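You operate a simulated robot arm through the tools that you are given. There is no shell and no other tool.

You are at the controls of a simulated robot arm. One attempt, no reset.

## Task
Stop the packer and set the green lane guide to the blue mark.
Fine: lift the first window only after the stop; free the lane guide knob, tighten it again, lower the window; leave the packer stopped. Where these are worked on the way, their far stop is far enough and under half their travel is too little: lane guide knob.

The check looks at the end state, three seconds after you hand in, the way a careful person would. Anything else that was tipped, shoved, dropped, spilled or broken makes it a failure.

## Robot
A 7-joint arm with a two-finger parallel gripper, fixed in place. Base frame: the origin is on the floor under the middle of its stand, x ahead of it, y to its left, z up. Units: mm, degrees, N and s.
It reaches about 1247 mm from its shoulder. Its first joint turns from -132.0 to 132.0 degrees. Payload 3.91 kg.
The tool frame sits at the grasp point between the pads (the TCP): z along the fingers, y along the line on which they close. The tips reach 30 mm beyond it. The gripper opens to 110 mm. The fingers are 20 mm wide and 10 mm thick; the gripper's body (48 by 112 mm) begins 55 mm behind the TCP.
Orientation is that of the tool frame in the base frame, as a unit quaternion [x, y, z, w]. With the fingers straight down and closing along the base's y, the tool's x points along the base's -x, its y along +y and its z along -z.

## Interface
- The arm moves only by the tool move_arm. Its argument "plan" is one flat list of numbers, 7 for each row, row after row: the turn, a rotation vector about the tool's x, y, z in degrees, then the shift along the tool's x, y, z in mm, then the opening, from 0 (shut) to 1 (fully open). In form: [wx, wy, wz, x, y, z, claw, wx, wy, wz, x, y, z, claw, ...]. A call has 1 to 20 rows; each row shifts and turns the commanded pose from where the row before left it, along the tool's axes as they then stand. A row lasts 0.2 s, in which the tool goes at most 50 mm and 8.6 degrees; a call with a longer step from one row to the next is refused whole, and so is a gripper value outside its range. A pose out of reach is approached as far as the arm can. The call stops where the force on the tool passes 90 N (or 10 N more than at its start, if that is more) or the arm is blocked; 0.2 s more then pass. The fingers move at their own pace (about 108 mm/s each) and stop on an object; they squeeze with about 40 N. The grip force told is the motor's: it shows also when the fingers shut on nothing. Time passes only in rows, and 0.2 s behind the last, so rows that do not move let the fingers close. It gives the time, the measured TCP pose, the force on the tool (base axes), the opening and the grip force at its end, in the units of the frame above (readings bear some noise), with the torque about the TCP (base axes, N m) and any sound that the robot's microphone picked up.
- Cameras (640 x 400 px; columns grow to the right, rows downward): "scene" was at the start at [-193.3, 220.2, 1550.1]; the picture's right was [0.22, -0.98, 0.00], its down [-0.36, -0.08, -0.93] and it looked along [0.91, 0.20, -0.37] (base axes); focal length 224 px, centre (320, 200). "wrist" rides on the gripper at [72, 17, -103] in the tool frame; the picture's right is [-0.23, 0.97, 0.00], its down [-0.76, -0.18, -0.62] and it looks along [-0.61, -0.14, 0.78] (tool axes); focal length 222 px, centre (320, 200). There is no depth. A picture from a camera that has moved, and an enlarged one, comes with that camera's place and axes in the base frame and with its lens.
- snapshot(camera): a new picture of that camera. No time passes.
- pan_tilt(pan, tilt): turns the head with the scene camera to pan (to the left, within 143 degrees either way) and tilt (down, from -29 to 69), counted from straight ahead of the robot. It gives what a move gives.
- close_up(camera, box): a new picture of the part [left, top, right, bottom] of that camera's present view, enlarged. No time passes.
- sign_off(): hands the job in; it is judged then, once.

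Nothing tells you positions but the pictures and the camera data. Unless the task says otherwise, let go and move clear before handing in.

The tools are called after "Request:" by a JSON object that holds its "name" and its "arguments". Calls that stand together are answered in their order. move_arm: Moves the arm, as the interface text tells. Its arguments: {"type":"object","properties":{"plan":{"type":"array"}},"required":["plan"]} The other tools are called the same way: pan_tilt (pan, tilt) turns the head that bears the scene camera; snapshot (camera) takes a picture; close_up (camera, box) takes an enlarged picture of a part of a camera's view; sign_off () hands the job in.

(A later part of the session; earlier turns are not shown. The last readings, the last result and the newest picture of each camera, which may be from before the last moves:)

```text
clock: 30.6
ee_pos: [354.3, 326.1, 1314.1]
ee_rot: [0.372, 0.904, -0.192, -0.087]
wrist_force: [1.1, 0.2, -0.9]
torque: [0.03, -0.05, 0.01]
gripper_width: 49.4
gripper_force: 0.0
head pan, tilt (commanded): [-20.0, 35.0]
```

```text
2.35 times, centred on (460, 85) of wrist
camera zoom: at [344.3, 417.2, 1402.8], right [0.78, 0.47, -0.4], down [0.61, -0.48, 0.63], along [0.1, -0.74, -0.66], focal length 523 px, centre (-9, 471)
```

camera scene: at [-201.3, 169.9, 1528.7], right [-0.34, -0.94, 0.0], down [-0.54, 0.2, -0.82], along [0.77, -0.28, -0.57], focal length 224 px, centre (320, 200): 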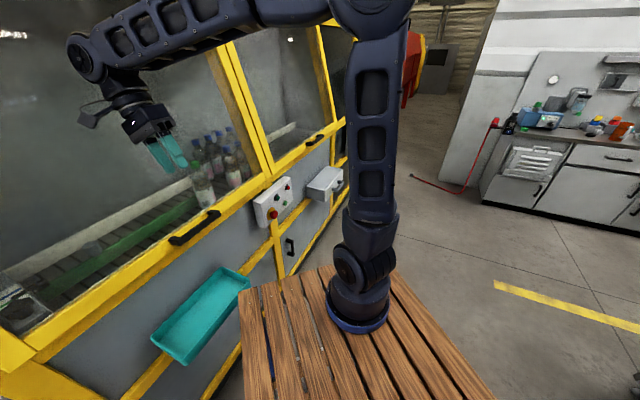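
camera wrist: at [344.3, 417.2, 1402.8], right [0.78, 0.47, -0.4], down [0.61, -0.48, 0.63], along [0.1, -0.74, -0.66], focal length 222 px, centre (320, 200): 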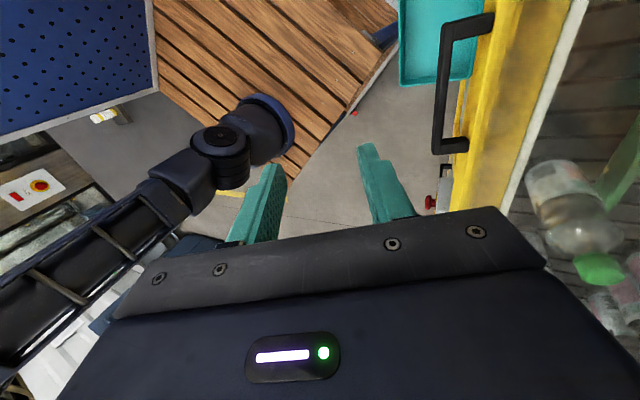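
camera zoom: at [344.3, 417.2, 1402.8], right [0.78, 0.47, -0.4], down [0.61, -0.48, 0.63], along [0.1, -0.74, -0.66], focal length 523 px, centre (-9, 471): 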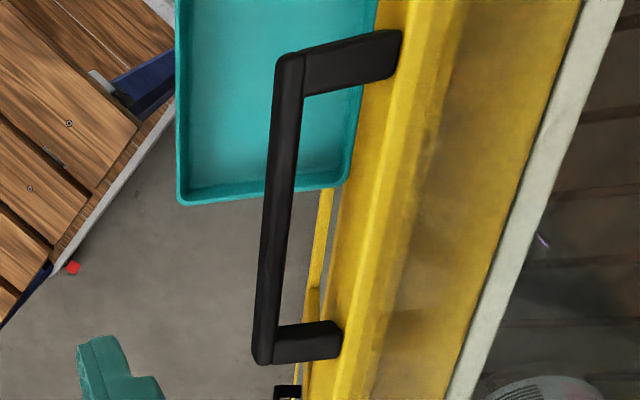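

Refined, the bar centre is at n ≈ 535, u ≈ 56, z ≈ 1060. I'll move to a standoff about 110 mm up-slope from the bar and recheck alignment.

Request:
{"name": "move_arm", "arguments": {"plan": [0, 0, 0, -8, 30, 20, 0.45, 0, 0, 0, -8, 30, 20, 0.45, 0, 0, 0, -8, 30, 20, 0.45, 0, 0, 0, -8, 30, 20, 0.45, 0, 0, 0, -8, 30, 20, 0.45, 0, 0, 0, 0, 0, 0, 0.45]}}

Request:
{"name": "snapshot", "arguments": {"camera": "wrist"}}

Request:
{"name": "close_up", "arguments": {"camera": "scene", "box": [90, 100, 270, 270]}}

```text
clock: 31.5
ee_pos: [417.7, 352.3, 1212.5]
ee_rot: [0.373, 0.904, -0.189, -0.084]
wrist_force: [-23.7, -25.9, 7.3]
torque: [2.25, -2.28, -1.1]
gripper_width: 49.4
gripper_force: 0.0
head pan, tilt (commanded): [-20.0, 35.0]
stopped in row 4: the force on the tool passed its limit at 149 N (the readings are from after the stop); the commanded pose is now the measured one
```

```text
taken
camera wrist: at [405.8, 443.0, 1301.1], right [0.79, 0.47, -0.4], down [0.61, -0.48, 0.63], along [0.11, -0.74, -0.67], focal length 222 px, centre (320, 200)
```

wrist: 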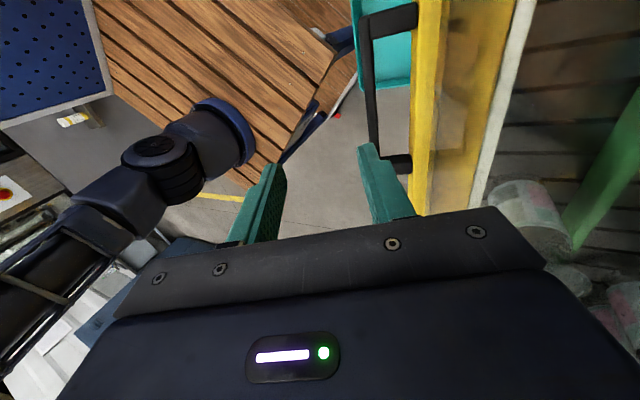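

```text
2.35 times, centred on (180, 185) of scene
camera zoom: at [-204.1, 166.1, 1528.7], right [-0.34, -0.94, 0.0], down [-0.54, 0.2, -0.82], along [0.77, -0.28, -0.57], focal length 528 px, centre (649, 235)
```

zoom: 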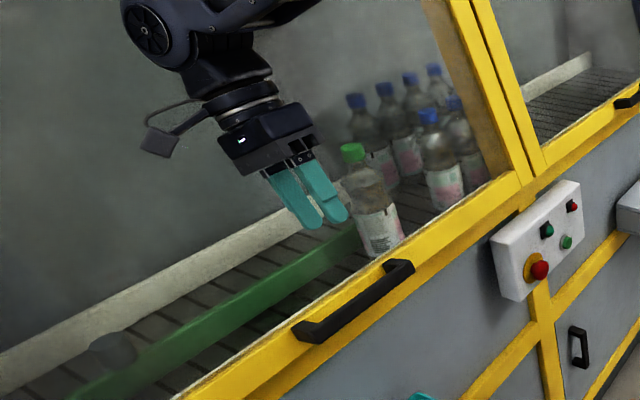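

The gripper body touched the glass: the window leans back only about 12–15°, not 25°. I'll back straight off now and check that nothing was disturbed.

Request:
{"name": "move_arm", "arguments": {"plan": [0, 0, 0, 0, -15, 0, 0.45, 0, 0, 0, 0, -25, 0, 0.45, 0, 0, 0, 0, -30, -5, 0.45]}}

Request:
{"name": "snapshot", "arguments": {"camera": "scene"}}

Request:
{"name": "snapshot", "arguments": {"camera": "wrist"}}

```text
clock: 32.3
ee_pos: [377.8, 312.3, 1242.4]
ee_rot: [0.373, 0.904, -0.19, -0.085]
wrist_force: [0.0, -0.3, -0.3]
torque: [0.02, 0.07, -0.02]
gripper_width: 49.6
gripper_force: 0.0
head pan, tilt (commanded): [-20.0, 35.0]
```

```text
taken
camera scene: at [-200.8, 170.2, 1528.7], right [-0.34, -0.94, 0.0], down [-0.54, 0.2, -0.82], along [0.77, -0.28, -0.57], focal length 224 px, centre (320, 200)
```

scene: 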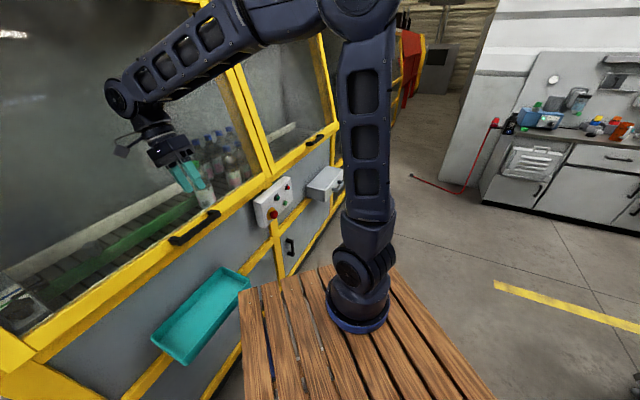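

```text
taken
camera wrist: at [366.8, 402.5, 1330.9], right [0.79, 0.47, -0.4], down [0.61, -0.48, 0.63], along [0.11, -0.74, -0.66], focal length 222 px, centre (320, 200)
```

wrist: 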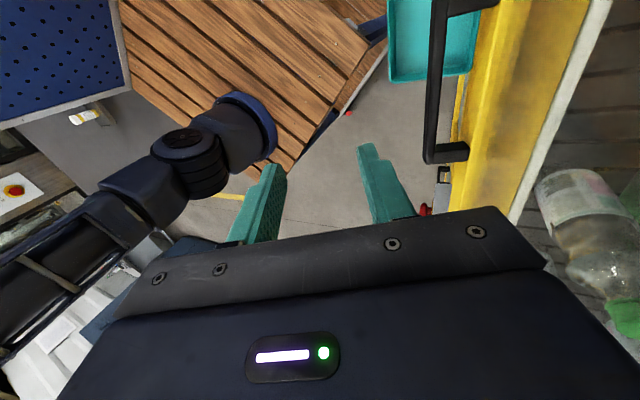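

Nothing looks disturbed. I'll tilt the tool so its body leans slightly toward the robot, which keeps it off the glass, and go to a standoff above the handle.

Request:
{"name": "move_arm", "arguments": {"plan": [-8.2, 0, 0, 0, 0, 0, 0.33, -8.2, 0, 0, 0, 0, 0, 0.33, -8.0, 0, 0, 0, 0, 0, 0.33, -8.0, 0, 0, 0, 0, 0, 0.33, 0, 0, 0, -1.3, 7.2, 30, 0.33, 0, 0, 0, -1.3, 7.2, 30, 0.33, 0, 0, 0, 0, 0, 0, 0.33]}}

Request:
{"name": "snapshot", "arguments": {"camera": "wrist"}}

Request:
{"name": "close_up", "arguments": {"camera": "scene", "box": [90, 100, 270, 270]}}

```text
clock: 33.9
ee_pos: [392.4, 327.0, 1185.4]
ee_rot: [0.381, 0.922, 0.071, 0.022]
wrist_force: [-0.2, -0.4, -0.4]
torque: [0.0, -0.01, 0.03]
gripper_width: 36.5
gripper_force: 0.1
head pan, tilt (commanded): [-20.0, 35.0]
```

```text
taken
camera wrist: at [342.0, 378.1, 1291.9], right [0.84, 0.52, 0.14], down [0.36, -0.73, 0.58], along [0.41, -0.44, -0.8], focal length 222 px, centre (320, 200)
```

wrist: 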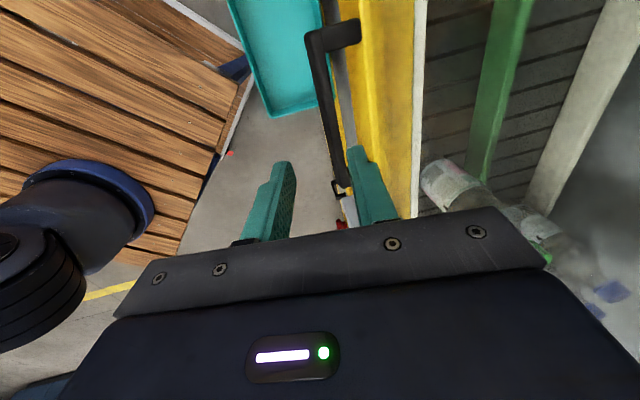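

```text
2.35 times, centred on (180, 185) of scene
camera zoom: at [-201.3, 169.9, 1528.7], right [-0.34, -0.94, 0.0], down [-0.54, 0.2, -0.82], along [0.77, -0.28, -0.57], focal length 528 px, centre (649, 235)
```

zoom: 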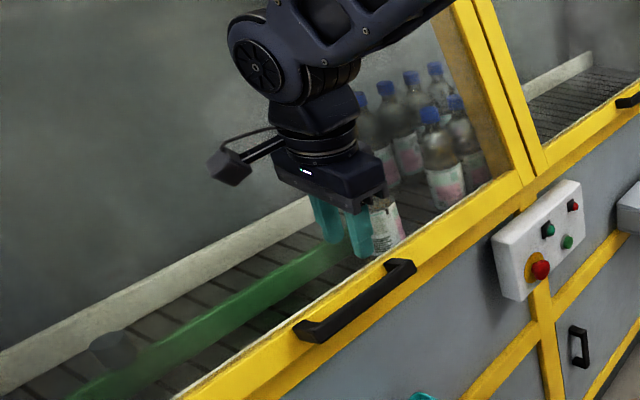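

Request:
{"name": "close_up", "arguments": {"camera": "wrist", "box": [280, 0, 400, 200]}}

```text
2.00 times, centred on (340, 100) of wrist
camera zoom: at [342.0, 378.1, 1291.9], right [0.84, 0.52, 0.14], down [0.36, -0.73, 0.58], along [0.41, -0.44, -0.8], focal length 444 px, centre (280, 400)
```

zoom: 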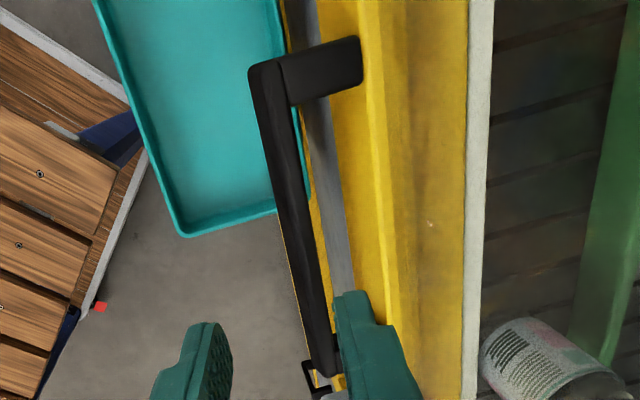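

The bar sits about 8 mm inward and 128 mm ahead in the tool frame, close to my estimate. I'll descend partway and check alignment once more.

Request:
{"name": "move_arm", "arguments": {"plan": [0, 0, 0, 0, 8, 20, 0.33, 0, 0, 0, 0, 0, 20, 0.33, 0, 0, 0, 0, 0, 15, 0.33, 0, 0, 0, 0, 0, 0, 0.33]}}

Request:
{"name": "close_up", "arguments": {"camera": "wrist", "box": [240, 0, 400, 200]}}

Request:
{"name": "close_up", "arguments": {"camera": "scene", "box": [130, 150, 250, 260]}}

```text
clock: 34.9
ee_pos: [403.6, 337.7, 1131.9]
ee_rot: [0.381, 0.921, 0.071, 0.023]
wrist_force: [-0.3, 0.4, -0.3]
torque: [-0.03, -0.03, 0.01]
gripper_width: 36.3
gripper_force: 0.1
head pan, tilt (commanded): [-20.0, 35.0]
```

```text
2.00 times, centred on (320, 100) of wrist
camera zoom: at [354.9, 388.1, 1237.9], right [0.84, 0.52, 0.14], down [0.36, -0.73, 0.58], along [0.41, -0.44, -0.8], focal length 444 px, centre (320, 400)
```

zoom: 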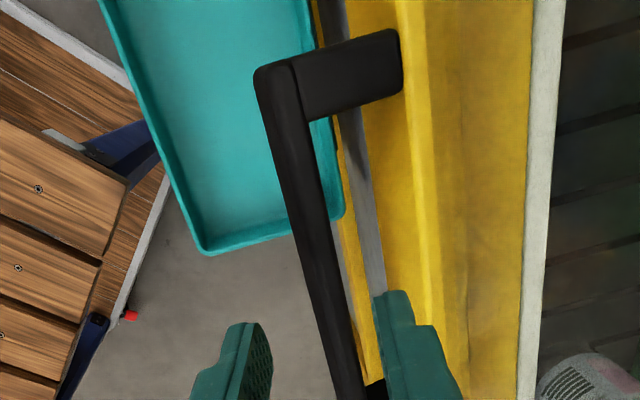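

```text
3.64 times, centred on (190, 205) of scene
camera zoom: at [-201.3, 169.9, 1528.7], right [-0.34, -0.94, 0.0], down [-0.54, 0.2, -0.82], along [0.77, -0.28, -0.57], focal length 816 px, centre (793, 182)
```

zoom: 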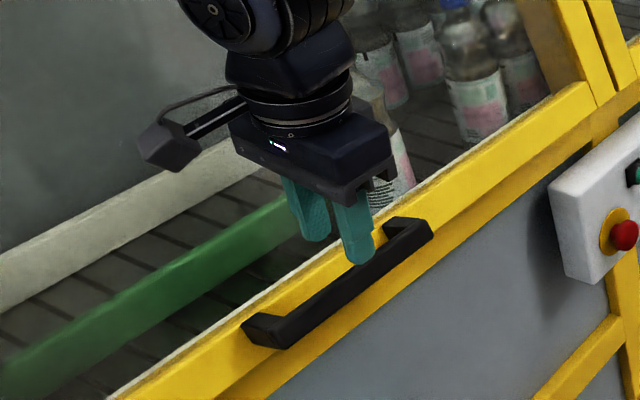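

The bar is centred between the fingers. I'll descend over it slowly.

Request:
{"name": "move_arm", "arguments": {"plan": [0, 0, 0, 0, 0, 15, 0.33, 0, 0, 0, 0, 0, 15, 0.33, 0, 0, 0, 0, 0, 15, 0.33, 0, 0, 0, 0, 0, 12, 0.33, 0, 0, 0, 0, 0, 0, 0.33]}}

Request:
{"name": "snapshot", "arguments": {"camera": "wrist"}}

Request:
{"name": "close_up", "arguments": {"camera": "scene", "box": [130, 150, 250, 260]}}

```text
clock: 36.1
ee_pos: [410.8, 345.6, 1075.4]
ee_rot: [0.381, 0.921, 0.071, 0.022]
wrist_force: [0.1, 1.1, -0.3]
torque: [0.0, 0.02, -0.03]
gripper_width: 36.4
gripper_force: 0.0
head pan, tilt (commanded): [-20.0, 35.0]
```

```text
taken
camera wrist: at [361.5, 396.8, 1181.6], right [0.84, 0.52, 0.14], down [0.36, -0.73, 0.58], along [0.41, -0.44, -0.8], focal length 222 px, centre (320, 200)
```

wrist: 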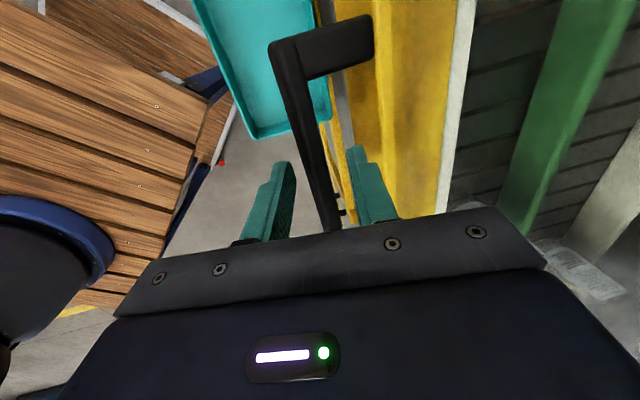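

```text
3.64 times, centred on (190, 205) of scene
camera zoom: at [-201.2, 169.9, 1528.7], right [-0.34, -0.94, 0.0], down [-0.54, 0.2, -0.82], along [0.77, -0.28, -0.57], focal length 816 px, centre (793, 182)
```

zoom: 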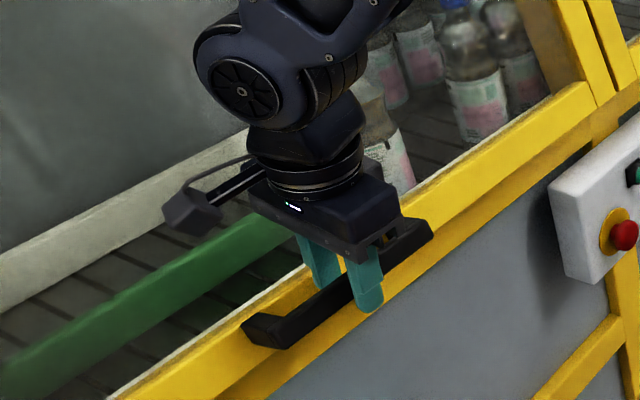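

The bar is between the fingers. I'll go 8 mm deeper and close on it.

Request:
{"name": "move_arm", "arguments": {"plan": [0, 0, 0, 0, 0, 8, 0.33, 0, 0, 0, 0, 0, 0, 0.2, 0, 0, 0, 0, 0, 0, 0.1, 0, 0, 0, 0, 0, 0, 0, 0, 0, 0, 0, 0, 0, 0]}}

Request:
{"name": "snapshot", "arguments": {"camera": "wrist"}}

```text
clock: 37.3
ee_pos: [410.3, 345.1, 1067.8]
ee_rot: [0.382, 0.921, 0.071, 0.022]
wrist_force: [-19.2, -20.0, -1.0]
torque: [-1.07, 0.41, 0.36]
gripper_width: 18.3
gripper_force: 45.3
head pan, tilt (commanded): [-20.0, 35.0]
```

```text
taken
camera wrist: at [362.0, 396.0, 1173.4], right [0.84, 0.52, 0.14], down [0.36, -0.73, 0.58], along [0.41, -0.44, -0.8], focal length 222 px, centre (320, 200)
```

wrist: 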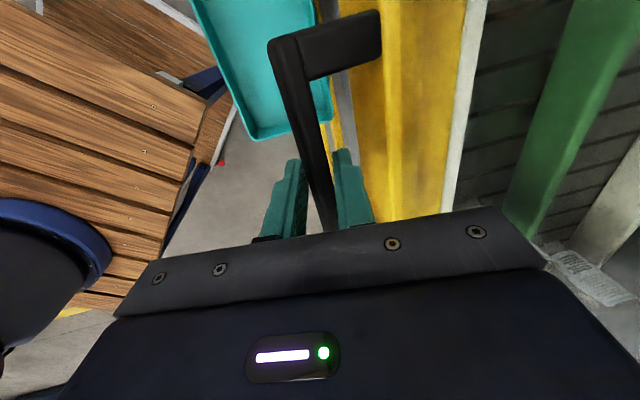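

I have a firm grip on the handle at 18 mm. I'll make a small test pull outward to learn whether the window is hinged at the top or slides.

Request:
{"name": "move_arm", "arguments": {"plan": [0, 0, 0, 0, -4.6, -2, 0, 0, 0, 0, 0, -4.6, -2, 0]}}

```text
clock: 38.0
ee_pos: [412.9, 346.1, 1074.0]
ee_rot: [0.382, 0.92, 0.082, 0.025]
wrist_force: [24.9, 26.0, -3.9]
torque: [0.1, 0.54, 0.99]
gripper_width: 18.7
gripper_force: 45.1
head pan, tilt (commanded): [-20.0, 35.0]
stopped in row 2: the force on the tool passed its limit at 98 N (the readings are from after the stop); the commanded pose is now the measured one
```

Outward is blocked, so the window likely slides up along its slope. I'll try lifting along the slope in small steps.

Request:
{"name": "move_arm", "arguments": {"plan": [0, 0, 0, 0, 2, -4.6, 0, 0, 0, 0, 0, 2, -4.6, 0, 0, 0, 0, 0, 2, -4.6, 0]}}

Request:
{"name": "close_up", "arguments": {"camera": "scene", "box": [90, 150, 290, 290]}}

```text
clock: 38.8
ee_pos: [415.4, 348.7, 1087.3]
ee_rot: [0.383, 0.92, 0.079, 0.024]
wrist_force: [55.6, 53.7, -23.3]
torque: [-0.06, 0.31, 0.91]
gripper_width: 18.8
gripper_force: 44.9
head pan, tilt (commanded): [-20.0, 35.0]
```

```text
2.86 times, centred on (190, 220) of scene
camera zoom: at [-198.9, 172.2, 1528.7], right [-0.34, -0.94, 0.0], down [-0.54, 0.19, -0.82], along [0.77, -0.28, -0.57], focal length 641 px, centre (691, 143)
```

zoom: 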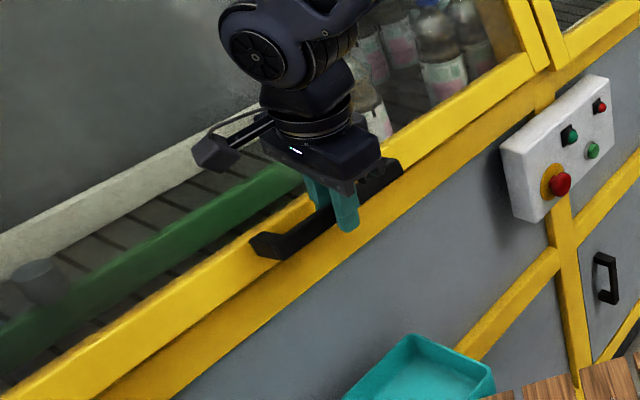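

The window is sliding up along about a 15–16° slope. I'll relieve the outward pull a little and keep lifting, watching the forces.

Request:
{"name": "move_arm", "arguments": {"plan": [0, 0, 0, 0, 5, 0, 0, 0, 0, 0, 0, 4.4, -9, 0, 0, 0, 0, 0, 4.4, -9, 0, 0, 0, 0, 0, 4.4, -9, 0, 0, 0, 0, 0, 4.4, -9, 0, 0, 0, 0, 0, 0, 0, 0]}}

```text
clock: 40.2
ee_pos: [422.6, 354.6, 1127.2]
ee_rot: [0.382, 0.921, 0.079, 0.023]
wrist_force: [-62.4, -30.3, 9.4]
torque: [-0.83, 1.35, 0.88]
gripper_width: 18.7
gripper_force: 45.1
head pan, tilt (commanded): [-20.0, 35.0]
```

The true slope is closer to 13°, and the window feels light. I'll correct for that and lift further.

Request:
{"name": "move_arm", "arguments": {"plan": [0, 0, 0, 1.5, -4.5, 0, 0, 0, 0, 0, 0, 5.8, -13.8, 0, 0, 0, 0, 0, 5.8, -13.8, 0, 0, 0, 0, 0, 5.8, -13.8, 0, 0, 0, 0, 0, 5.8, -13.8, 0, 0, 0, 0, 0, 5.8, -13.8, 0, 0, 0, 0, 0, 0, 0, 0]}}

Request:
{"name": "snapshot", "arguments": {"camera": "scene"}}

```text
clock: 41.8
ee_pos: [434.7, 368.8, 1198.8]
ee_rot: [0.382, 0.92, 0.079, 0.026]
wrist_force: [14.9, 10.3, -6.0]
torque: [-0.44, 0.31, 0.9]
gripper_width: 18.5
gripper_force: 44.8
head pan, tilt (commanded): [-20.0, 35.0]
```

```text
taken
camera scene: at [-200.5, 170.5, 1528.7], right [-0.34, -0.94, 0.0], down [-0.54, 0.2, -0.82], along [0.77, -0.28, -0.57], focal length 224 px, centre (320, 200)
```

scene: 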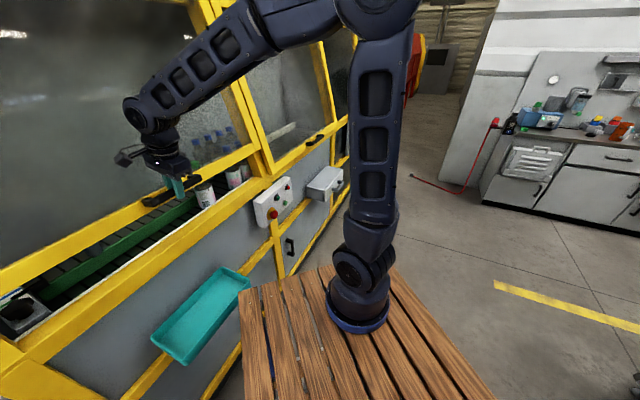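

The window is up about 125 mm and the forces are low. I'll continue along 14°.

Request:
{"name": "move_arm", "arguments": {"plan": [0, 0, 0, 0, 8, -18.3, 0, 0, 0, 0, 0, 8, -18.3, 0, 0, 0, 0, 0, 8, -18.3, 0, 0, 0, 0, 0, 8, -18.3, 0, 0, 0, 0, 0, 8, -18.3, 0, 0, 0, 0, 0, 8, -18.3, 0, 0, 0, 0, 0, 8, -18.3, 0, 0, 0, 0, 0, 8, -18.3, 0, 0, 0, 0, 0, 0, 0, 0]}}

Request:
{"name": "snapshot", "arguments": {"camera": "scene"}}

```text
clock: 43.8
ee_pos: [464.0, 395.8, 1354.4]
ee_rot: [0.381, 0.921, 0.079, 0.024]
wrist_force: [8.1, 39.5, -9.7]
torque: [-0.05, 0.56, 0.96]
gripper_width: 18.6
gripper_force: 45.2
head pan, tilt (commanded): [-20.0, 35.0]
```

```text
taken
camera scene: at [-200.7, 171.9, 1528.5], right [-0.34, -0.94, 0.0], down [-0.54, 0.19, -0.82], along [0.77, -0.28, -0.57], focal length 224 px, centre (320, 200)
```

scene: 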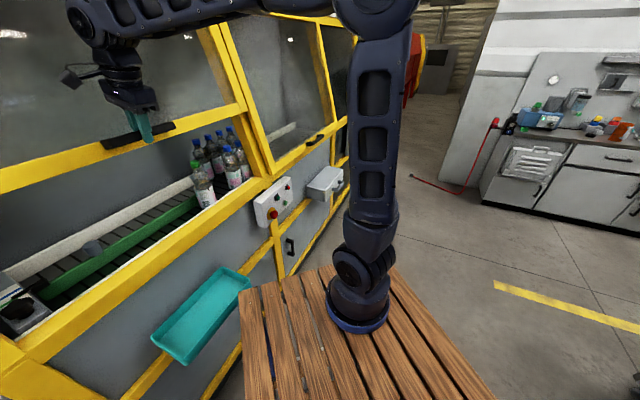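

Still moving smoothly along 14°. I'll correct small side loads and keep lifting.

Request:
{"name": "move_arm", "arguments": {"plan": [0, 0, 0, 1.5, 2, 0, 0, 0, 0, 0, 0, 8, -18.3, 0, 0, 0, 0, 0, 8, -18.3, 0, 0, 0, 0, 0, 8, -18.3, 0, 0, 0, 0, 0, 8, -18.3, 0, 0, 0, 0, 0, 8, -18.3, 0, 0, 0, 0, 0, 8, -18.3, 0, 0, 0, 0, 0, 0, 0, 0]}}

Request:
{"name": "snapshot", "arguments": {"camera": "scene"}}

```text
clock: 45.6
ee_pos: [482.0, 412.2, 1473.6]
ee_rot: [0.382, 0.92, 0.08, 0.024]
wrist_force: [-37.5, -36.2, -7.1]
torque: [-1.33, 1.37, 0.06]
gripper_width: 16.7
gripper_force: 44.9
head pan, tilt (commanded): [-20.0, 35.0]
```

```text
taken
camera scene: at [-203.0, 168.2, 1528.6], right [-0.34, -0.94, 0.0], down [-0.54, 0.2, -0.82], along [0.77, -0.28, -0.57], focal length 224 px, centre (320, 200)
```

scene: 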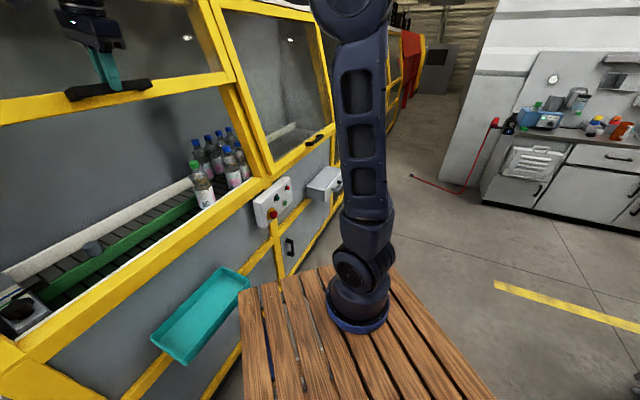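

Request:
{"name": "close_up", "arguments": {"camera": "scene", "box": [50, 20, 190, 120]}}

Request:
{"name": "snapshot", "arguments": {"camera": "wrist"}}

```text
4.00 times, centred on (120, 70) of scene
camera zoom: at [-203.0, 168.2, 1528.6], right [-0.34, -0.94, 0.0], down [-0.54, 0.2, -0.82], along [0.77, -0.28, -0.57], focal length 898 px, centre (1120, 720)
```

zoom: 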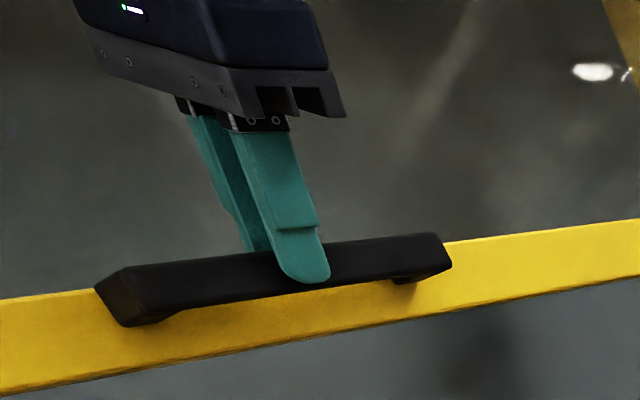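

```text
taken
camera wrist: at [431.0, 461.9, 1580.0], right [0.84, 0.52, 0.16], down [0.35, -0.74, 0.57], along [0.41, -0.43, -0.8], focal length 222 px, centre (320, 200)
```

wrist: 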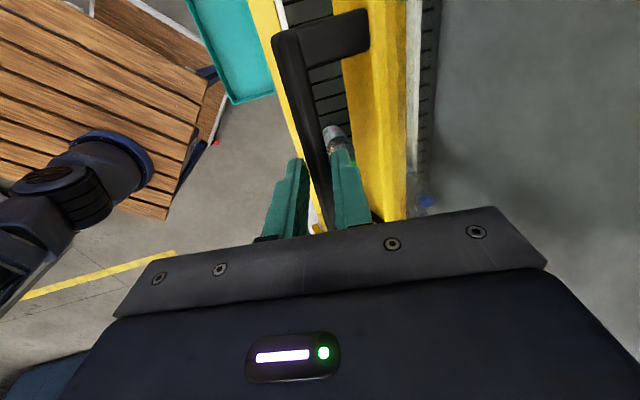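

The window reached its top stop, about 400 mm up, and the fingertips slid slightly up the bar. I'll open the fingers and see whether the window stays up.

Request:
{"name": "move_arm", "arguments": {"plan": [0, 0, 0, 0, 0, 0, 0.2, 0, 0, 0, 0, 0, 0, 0.33]}}

Request:
{"name": "close_up", "arguments": {"camera": "scene", "box": [50, 20, 190, 120]}}

```text
clock: 46.2
ee_pos: [485.3, 415.5, 1470.3]
ee_rot: [0.382, 0.92, 0.081, 0.024]
wrist_force: [-0.6, 0.1, 0.7]
torque: [0.0, 0.01, -0.02]
gripper_width: 36.3
gripper_force: 0.0
head pan, tilt (commanded): [-20.0, 35.0]
```

```text
4.00 times, centred on (120, 70) of scene
camera zoom: at [-201.3, 169.9, 1528.7], right [-0.34, -0.94, 0.0], down [-0.54, 0.2, -0.82], along [0.77, -0.28, -0.57], focal length 898 px, centre (1120, 720)
```

zoom: 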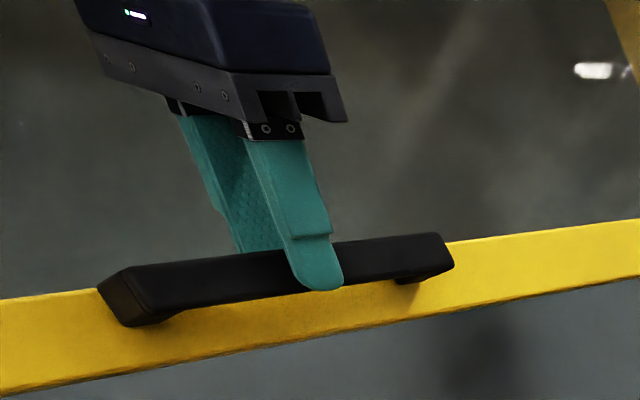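

The window holds by itself. I'll withdraw the fingers upward and out, then study the knob area.

Request:
{"name": "move_arm", "arguments": {"plan": [0, 0, 0, 0, 0, -20, 0.33, 0, 0, 0, 0, 0, -25, 0.33, 0, 0, 0, 0, -10, -25, 0.33, 0, 0, 0, 0, -40, 0, 0.33, 0, 0, 0, 0, -40, 0, 0.33]}}

Request:
{"name": "pan_tilt", "arguments": {"pan": 40, "tilt": 35}}

Request:
{"name": "snapshot", "arguments": {"camera": "scene"}}

Request:
{"name": "close_up", "arguments": {"camera": "scene", "box": [200, 130, 320, 230]}}

```text
clock: 47.4
ee_pos: [415.6, 343.6, 1522.8]
ee_rot: [0.382, 0.921, 0.078, 0.024]
wrist_force: [0.7, 0.9, 0.1]
torque: [-0.05, 0.11, 0.01]
gripper_width: 36.2
gripper_force: 0.0
head pan, tilt (commanded): [-20.0, 35.0]
```

```text
clock: 48.7
ee_pos: [414.9, 344.1, 1523.8]
ee_rot: [0.382, 0.92, 0.078, 0.024]
wrist_force: [1.0, 0.7, 0.4]
torque: [-0.03, 0.02, -0.02]
gripper_width: 36.3
gripper_force: 0.0
head pan, tilt (commanded): [40.0, 35.0]
```

```text
taken
camera scene: at [-216.5, 256.6, 1528.7], right [0.64, -0.77, 0.0], down [-0.44, -0.37, -0.82], along [0.63, 0.53, -0.57], focal length 224 px, centre (320, 200)
```

scene: 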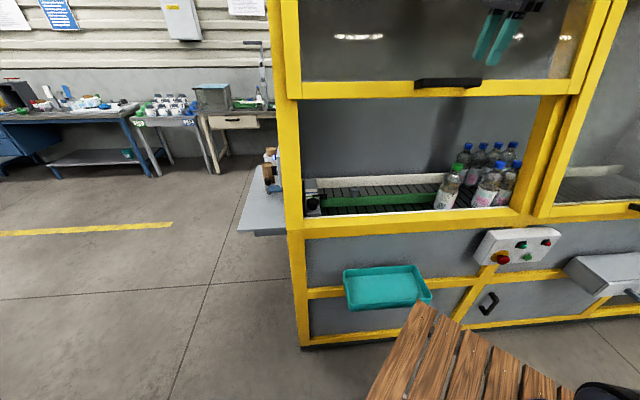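

```text
4.00 times, centred on (260, 180) of scene
camera zoom: at [-216.5, 256.6, 1528.7], right [0.64, -0.77, 0.0], down [-0.44, -0.37, -0.82], along [0.63, 0.53, -0.57], focal length 898 px, centre (560, 280)
```

zoom: 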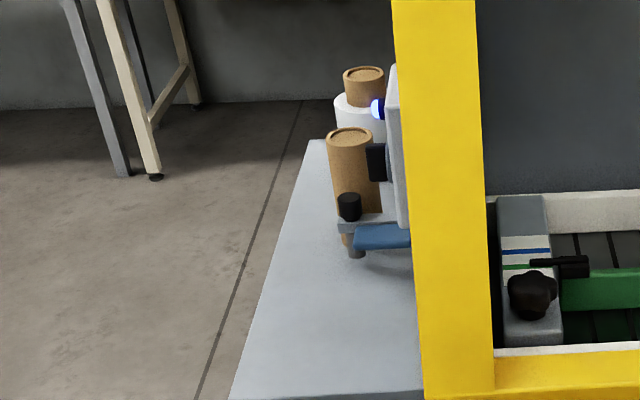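

Request:
{"name": "close_up", "arguments": {"camera": "scene", "box": [295, 170, 355, 220]}}

Request:
{"name": "close_up", "arguments": {"camera": "scene", "box": [295, 130, 535, 230]}}

```text
8.00 times, centred on (325, 195) of scene
camera zoom: at [-216.5, 256.6, 1528.7], right [0.64, -0.77, 0.0], down [-0.44, -0.37, -0.82], along [0.63, 0.53, -0.57], focal length 1796 px, centre (280, 240)
```

zoom: 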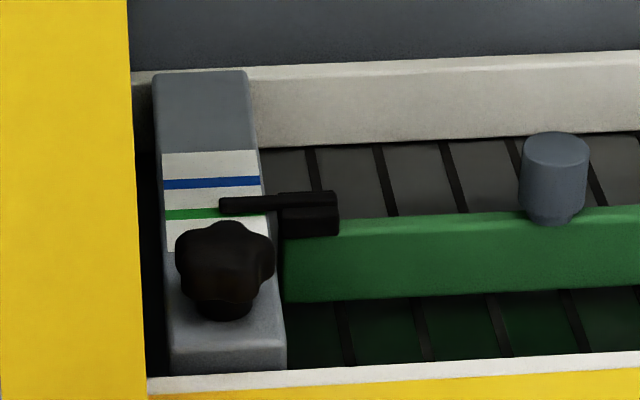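

```text
2.67 times, centred on (415, 180) of scene
camera zoom: at [-216.5, 256.6, 1528.7], right [0.64, -0.77, 0.0], down [-0.44, -0.37, -0.82], along [0.63, 0.53, -0.57], focal length 599 px, centre (67, 253)
```

zoom: 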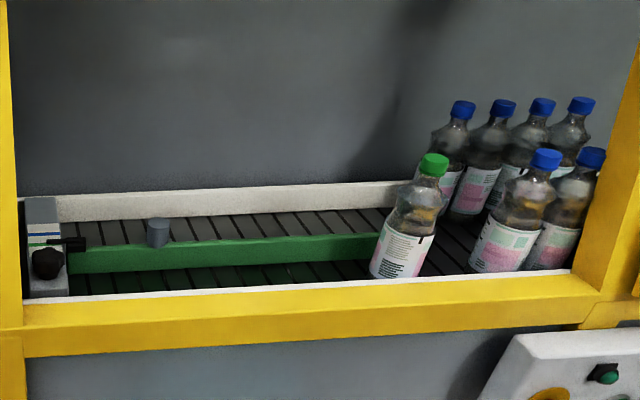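

The window stays up on its own. The star knob sits on a block with a white scale carrying a green and a blue line, and a pointer on the guide is now at green. I'll rotate the tool so the camera faces into the machine and move over to the knob.

Request:
{"name": "move_arm", "arguments": {"plan": [0, 0, -8.5, 0, 0, 0, 0.33, 0, 0, -8.5, 0, 0, 0, 0.33, 0, 0, -8.5, 0, 0, 0, 0.33, 0, 0, -8.5, 0, 0, 0, 0.33, 0, 0, -8.5, 0, 0, 0, 0.33, 0, 0, -8.5, 0, 0, 0, 0.33, 0, 0, -8.5, 0, 0, 0, 0.33, 0, 0, -8.5, 0, 0, 0, 0.33, 0, 0, -8.5, 0, 0, 0, 0.33, 0, 0, -8.5, 0, 0, 0, 0.33, 0, 0, -5, 0, 0, 0, 0.33]}}

Request:
{"name": "snapshot", "arguments": {"camera": "wrist"}}

Request:
{"name": "snapshot", "arguments": {"camera": "scene"}}

```text
clock: 51.1
ee_pos: [413.9, 342.0, 1523.6]
ee_rot: [-0.383, 0.92, 0.04, 0.073]
wrist_force: [-0.4, 0.8, 0.6]
torque: [-0.02, -0.02, 0.02]
gripper_width: 36.3
gripper_force: 0.0
head pan, tilt (commanded): [40.0, 35.0]
```

```text
taken
camera wrist: at [340.9, 290.6, 1614.9], right [-0.53, 0.85, 0.05], down [0.59, 0.33, 0.74], along [0.61, 0.42, -0.67], focal length 222 px, centre (320, 200)
```

wrist: 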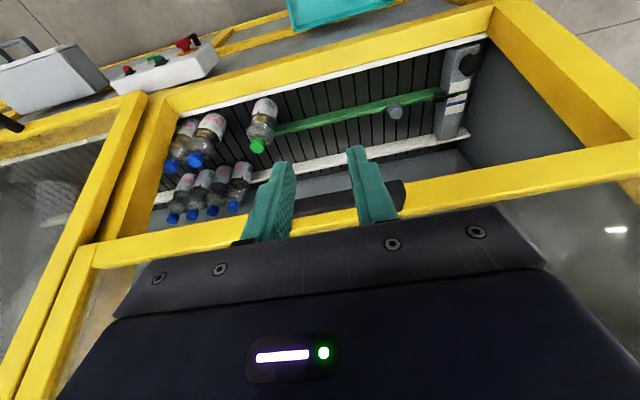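

```text
taken
camera scene: at [-216.6, 256.7, 1528.7], right [0.64, -0.77, 0.0], down [-0.44, -0.37, -0.82], along [0.63, 0.53, -0.57], focal length 224 px, centre (320, 200)
```

scene: 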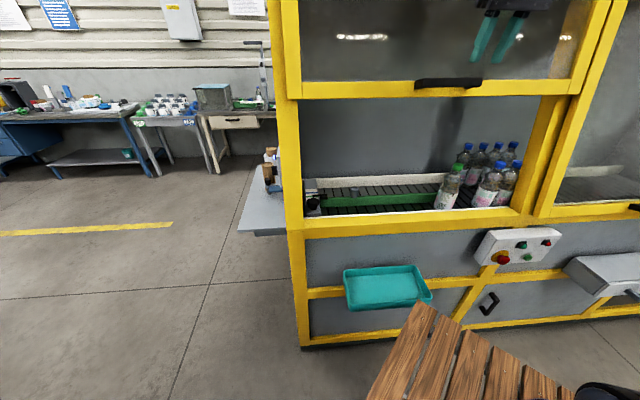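

Request:
{"name": "close_up", "arguments": {"camera": "wrist", "box": [370, 30, 530, 160]}}

Request:
{"name": "close_up", "arguments": {"camera": "wrist", "box": [140, 60, 320, 240]}}

```text
3.08 times, centred on (450, 95) of wrist
camera zoom: at [340.9, 290.6, 1614.9], right [-0.53, 0.85, 0.05], down [0.59, 0.33, 0.74], along [0.61, 0.42, -0.67], focal length 684 px, centre (-80, 523)
```

zoom: 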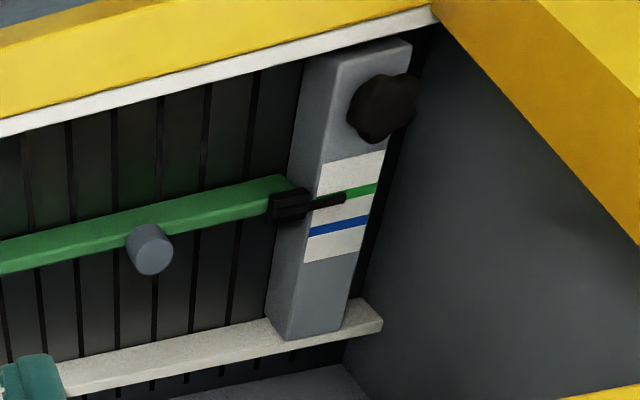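

```text
2.22 times, centred on (230, 150) of wrist
camera zoom: at [340.9, 290.6, 1614.9], right [-0.53, 0.85, 0.05], down [0.59, 0.33, 0.74], along [0.61, 0.42, -0.67], focal length 494 px, centre (520, 311)
```

zoom: 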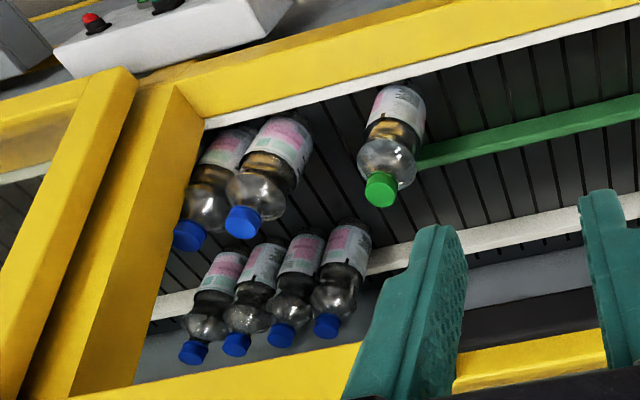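

I have a good view of the block, scale, pointer and peg. The knob head triangulates to about n = 700, u = −302, z = 1050. I'll bring the wrist closer, staying in front of the opening.

Request:
{"name": "move_arm", "arguments": {"plan": [0, 0, 0, 2.3, 31.2, 30.4, 0.33, 0, 0, 0, 2.3, 31.2, 30.4, 0.33, 0, 0, 0, 2.3, 31.2, 30.4, 0.33, 0, 0, 0, 2.3, 31.2, 30.4, 0.33, 0, 0, 0, 2.3, 31.2, 30.4, 0.33, 0, 0, 0, 2.3, 31.2, 30.4, 0.33, 0, 0, 0, 2.3, 31.2, 30.4, 0.33, 0, 0, 0, 2.3, 31.2, 30.4, 0.33, 0, 0, 0, 2.3, 31.2, 30.4, 0.33, 0, 0, 0, 0, 0, 0, 0.33]}}

Request:
{"name": "snapshot", "arguments": {"camera": "wrist"}}

Request:
{"name": "snapshot", "arguments": {"camera": "scene"}}

```text
clock: 53.3
ee_pos: [231.9, 564.7, 1255.8]
ee_rot: [-0.381, 0.921, 0.039, 0.074]
wrist_force: [0.0, 0.4, -0.9]
torque: [0.0, 0.06, 0.04]
gripper_width: 36.4
gripper_force: 0.0
head pan, tilt (commanded): [40.0, 35.0]
```

```text
taken
camera wrist: at [158.1, 511.5, 1346.7], right [-0.53, 0.85, 0.05], down [0.59, 0.32, 0.74], along [0.61, 0.42, -0.67], focal length 222 px, centre (320, 200)
```

wrist: 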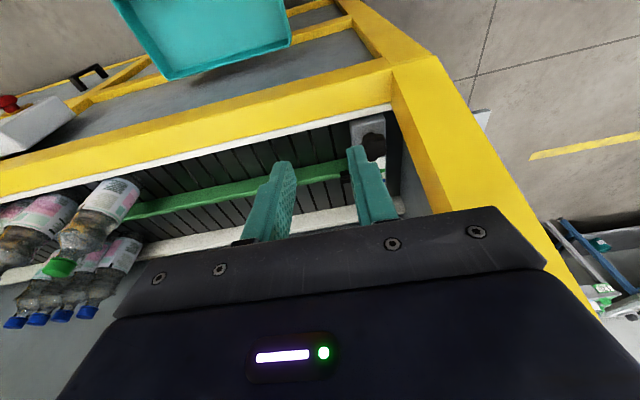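

```text
taken
camera scene: at [-216.6, 256.6, 1528.7], right [0.64, -0.77, 0.0], down [-0.44, -0.37, -0.82], along [0.63, 0.53, -0.57], focal length 224 px, centre (320, 200)
```

scene: 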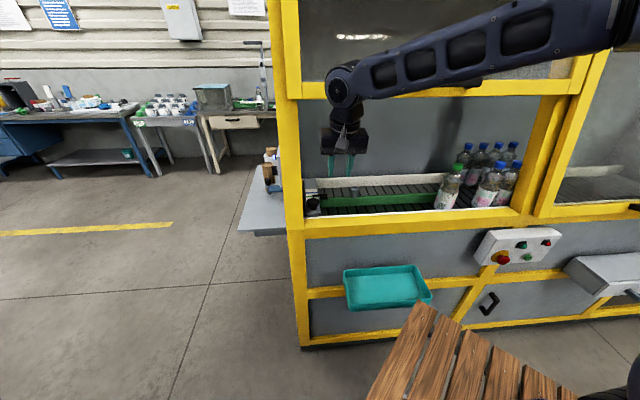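

Request:
{"name": "close_up", "arguments": {"camera": "wrist", "box": [330, 90, 430, 220]}}

Request:
{"name": "close_up", "arguments": {"camera": "wrist", "box": [0, 120, 300, 330]}}

```text
3.08 times, centred on (380, 155) of wrist
camera zoom: at [158.1, 511.5, 1346.7], right [-0.53, 0.85, 0.05], down [0.59, 0.32, 0.74], along [0.61, 0.42, -0.67], focal length 684 px, centre (135, 338)
```

zoom: 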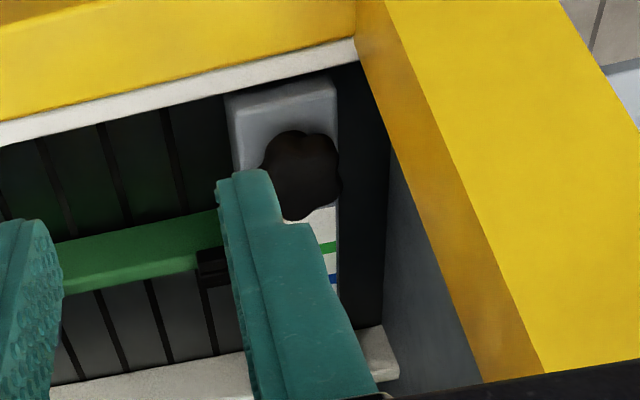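

```text
1.90 times, centred on (150, 225) of wrist
camera zoom: at [158.1, 511.5, 1346.7], right [-0.53, 0.85, 0.05], down [0.59, 0.32, 0.74], along [0.61, 0.42, -0.67], focal length 423 px, centre (644, 152)
```

zoom: 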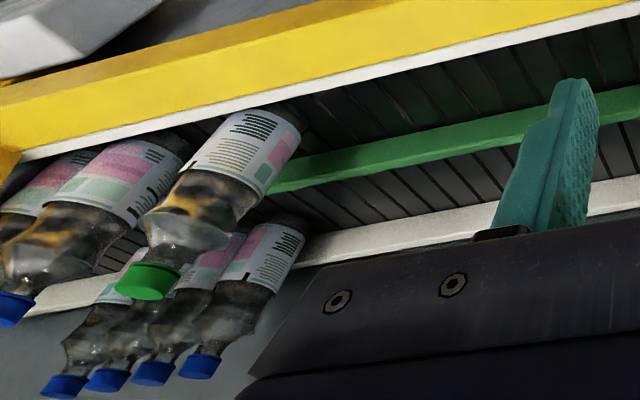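

The knob is a five-lobe star about 46 mm across at n ≈ 700, u ≈ −302, and the side wall is around u ≈ −367. I'll lean the tool outward so the wrist clears the left post and the raised window, then approach.

Request:
{"name": "move_arm", "arguments": {"plan": [-0.99, 0.106, -5.92, 0, 0, 0, 0.68, -0.99, 0.106, -5.92, 0, 0, 0, 0.68, -0.99, 0.106, -5.92, 0, 0, 0, 0.68, 0, -5.3, 0, 0, 0, 0, 0.68, 0, -5.3, 0, 0, 0, 0, 0.68, 0, 0, 0, 0, 0, 0, 0.68]}}

Request:
{"name": "snapshot", "arguments": {"camera": "wrist"}}

```text
clock: 54.7
ee_pos: [230.5, 562.2, 1255.0]
ee_rot: [-0.513, 0.841, 0.098, 0.144]
wrist_force: [-0.7, -0.6, 0.2]
torque: [0.0, -0.01, 0.01]
gripper_width: 75.0
gripper_force: 0.0
head pan, tilt (commanded): [40.0, 35.0]
```

```text
taken
camera wrist: at [170.0, 477.2, 1328.7], right [-0.77, 0.63, 0.09], down [0.4, 0.36, 0.84], along [0.5, 0.69, -0.53], focal length 222 px, centre (320, 200)
```

wrist: 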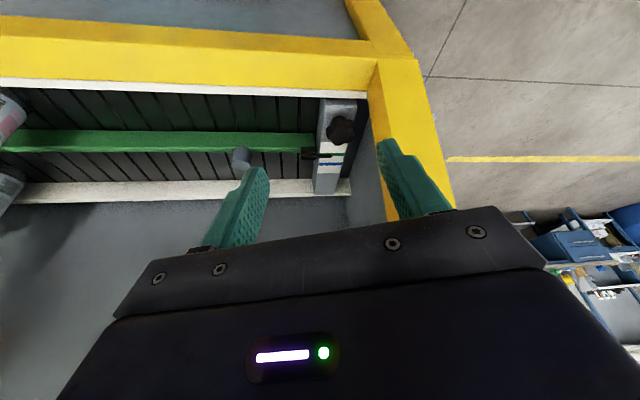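

Request:
{"name": "close_up", "arguments": {"camera": "wrist", "box": [290, 80, 390, 210]}}

Request:
{"name": "close_up", "arguments": {"camera": "wrist", "box": [200, 90, 350, 200]}}

```text
3.08 times, centred on (340, 145) of wrist
camera zoom: at [170.0, 477.2, 1328.7], right [-0.77, 0.63, 0.09], down [0.4, 0.36, 0.84], along [0.5, 0.69, -0.53], focal length 684 px, centre (258, 369)
```

zoom: 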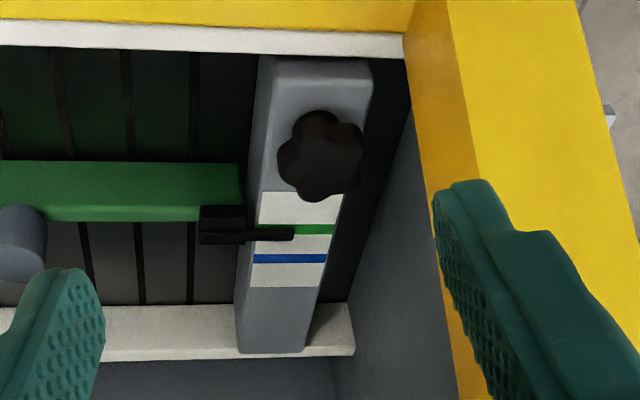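

```text
3.64 times, centred on (275, 145) of wrist
camera zoom: at [170.0, 477.2, 1328.7], right [-0.77, 0.63, 0.09], down [0.4, 0.36, 0.84], along [0.5, 0.69, -0.53], focal length 808 px, centre (484, 400)
```

zoom: 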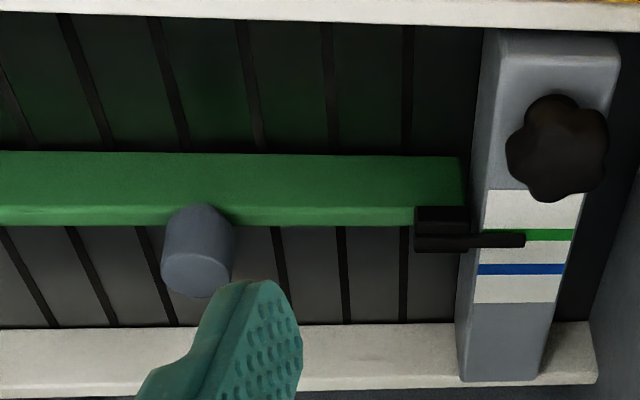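

I now have the knob at (n 701.5, u −302, z 1045), the block top at z = 1018.5, the green mark at n ≈ 781, and the blue mark at n ≈ 810. The guide must therefore move about 28.5 mm inward, and its grey peg is at n ≈ 769, u ≈ −132. I'll move to a standoff above the knob.

Request:
{"name": "move_arm", "arguments": {"plan": [0, 0, 0, -14.7, 3.4, 34.2, 0.68, 0, 0, 0, -14.7, 3.4, 34.2, 0.68, 0, 0, 0, -14.7, 3.4, 34.2, 0.68, 0, 0, 0, -14.7, 3.4, 34.2, 0.68, 0, 0, 0, -14.7, 3.4, 34.2, 0.68, 0, 0, 0, 0, 0, 0, 0.68]}}

Request:
{"name": "snapshot", "arguments": {"camera": "wrist"}}

Request:
{"name": "snapshot", "arguments": {"camera": "scene"}}

```text
clock: 56.1
ee_pos: [275.5, 681.0, 1122.1]
ee_rot: [-0.512, 0.842, 0.096, 0.145]
wrist_force: [33.3, -38.8, 13.7]
torque: [2.76, 2.7, 0.87]
gripper_width: 74.7
gripper_force: 0.1
head pan, tilt (commanded): [40.0, 35.0]
```

```text
taken
camera wrist: at [213.0, 595.1, 1195.0], right [-0.77, 0.64, 0.09], down [0.4, 0.36, 0.84], along [0.5, 0.68, -0.53], focal length 222 px, centre (320, 200)
```

wrist: 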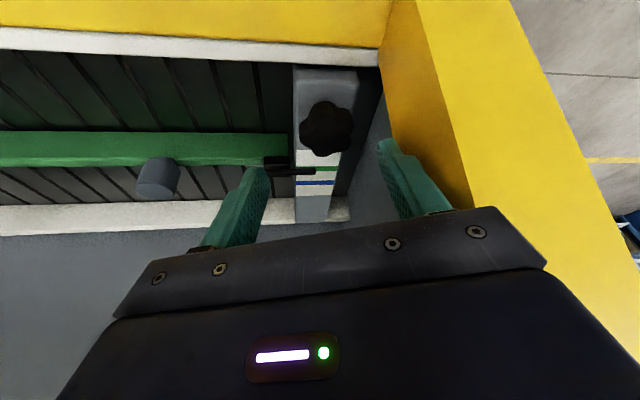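

```text
taken
camera scene: at [-215.3, 254.8, 1529.2], right [0.64, -0.77, 0.0], down [-0.44, -0.37, -0.82], along [0.63, 0.53, -0.57], focal length 224 px, centre (320, 200)
```

scene: 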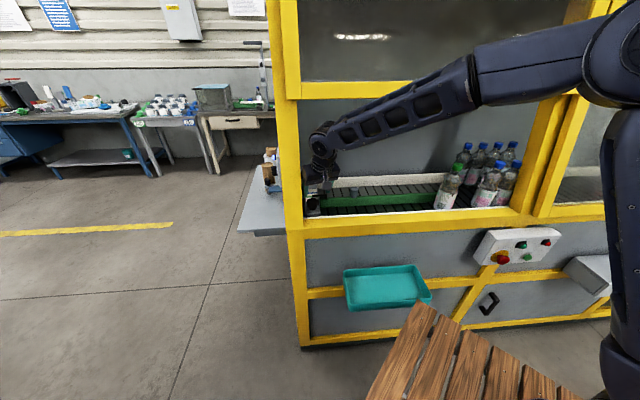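

The left end of the gripper body is touching the post. I'll back off and rotate the tool so its narrow side faces the post, leaning more to the right.

Request:
{"name": "move_arm", "arguments": {"plan": [0, 0, 0, 8, -28, -4, 0.68, 0, 0, 0, 5, -15, -30, 0.68, -2.86, 0.14, -7.86, 0, 0, -10, 0.68, -2.86, 0.14, -7.86, 0, 0, 0, 0.68, -2.86, 0.14, -7.86, 0, 0, 0, 0.68, -2.86, 0.14, -7.86, 0, 0, 0, 0.68, 0, -5, 0, 0, 0, 0, 0.68, 0, 0, 0, 0, 0, 0, 0.68]}}

Request:
{"name": "snapshot", "arguments": {"camera": "wrist"}}

Request:
{"name": "close_up", "arguments": {"camera": "scene", "box": [260, 60, 500, 230]}}

```text
clock: 57.9
ee_pos: [299.1, 638.8, 1155.3]
ee_rot: [0.727, -0.652, -0.167, -0.138]
wrist_force: [-0.1, -0.8, -0.4]
torque: [0.01, -0.01, -0.01]
gripper_width: 74.8
gripper_force: 0.1
head pan, tilt (commanded): [40.0, 35.0]
```

```text
taken
camera wrist: at [294.7, 527.8, 1220.1], right [-0.99, 0.09, 0.11], down [0.14, 0.45, 0.88], along [0.03, 0.89, -0.45], focal length 222 px, centre (320, 200)
```

wrist: 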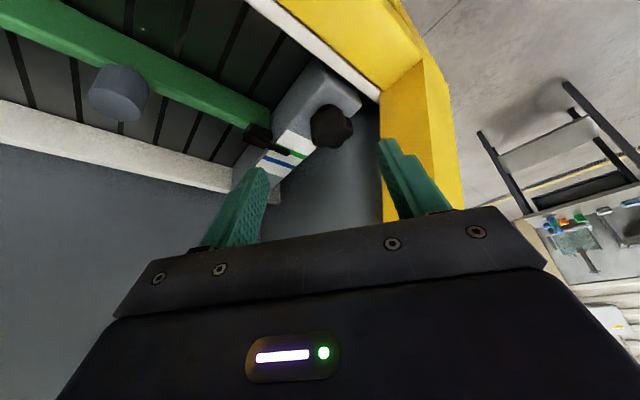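

```text
2.35 times, centred on (380, 145) of scene
camera zoom: at [-216.6, 256.7, 1528.7], right [0.64, -0.77, 0.0], down [-0.44, -0.37, -0.82], along [0.63, 0.53, -0.57], focal length 528 px, centre (179, 329)
```

zoom: 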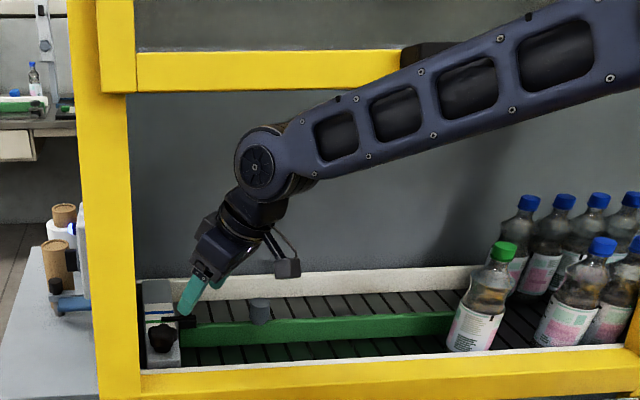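

Now leaning 25° at ψ ≈ 54°. I'll move to the standoff 80 mm back along the tool axis from the knob.

Request:
{"name": "move_arm", "arguments": {"plan": [0, 0, 0, -9.5, 3.4, 10, 0.68, 0, 0, 0, -9.4, 3.4, 15, 0.68, 0, 0, 0, 0, 0, 25, 0.68, 0, 0, 0, 0, 0, 0, 0.68]}}

Request:
{"name": "snapshot", "arguments": {"camera": "wrist"}}

Request:
{"name": "close_up", "arguments": {"camera": "scene", "box": [280, 130, 400, 220]}}

```text
clock: 58.9
ee_pos: [285.9, 677.0, 1119.2]
ee_rot: [0.727, -0.652, -0.167, -0.139]
wrist_force: [0.7, -0.4, 0.0]
torque: [0.04, 0.03, 0.03]
gripper_width: 75.0
gripper_force: 0.1
head pan, tilt (commanded): [40.0, 35.0]
```

```text
taken
camera wrist: at [281.8, 566.0, 1184.3], right [-0.99, 0.1, 0.11], down [0.14, 0.45, 0.88], along [0.03, 0.89, -0.46], focal length 222 px, centre (320, 200)
```

wrist: 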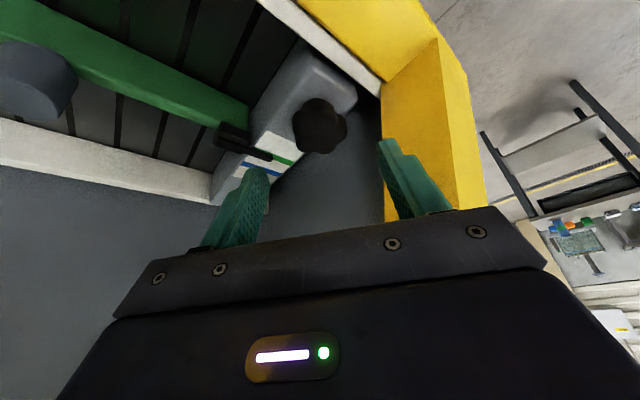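

```text
4.44 times, centred on (340, 175) of scene
camera zoom: at [-216.6, 256.7, 1528.7], right [0.64, -0.77, 0.0], down [-0.44, -0.37, -0.82], along [0.63, 0.53, -0.57], focal length 998 px, centre (231, 311)
```

zoom: 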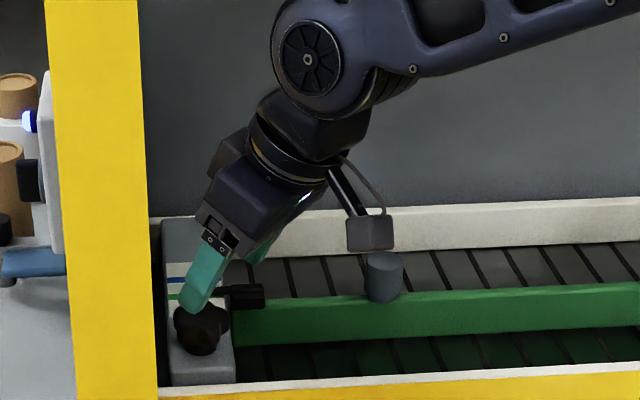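

Request:
{"name": "close_up", "arguments": {"camera": "wrist", "box": [230, 60, 410, 210]}}

```text
2.67 times, centred on (320, 135) of wrist
camera zoom: at [281.8, 566.0, 1184.3], right [-0.99, 0.1, 0.11], down [0.14, 0.45, 0.88], along [0.03, 0.89, -0.46], focal length 592 px, centre (320, 373)
```

zoom: 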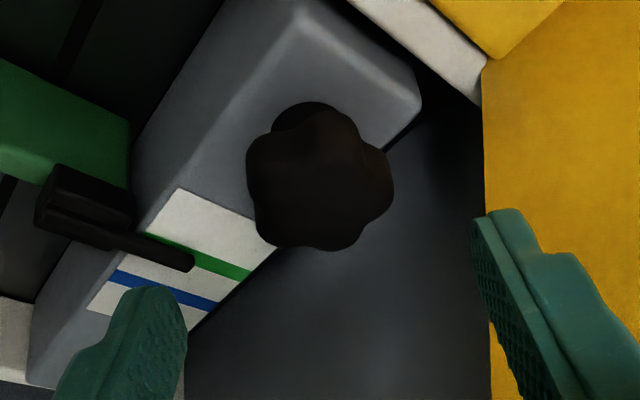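

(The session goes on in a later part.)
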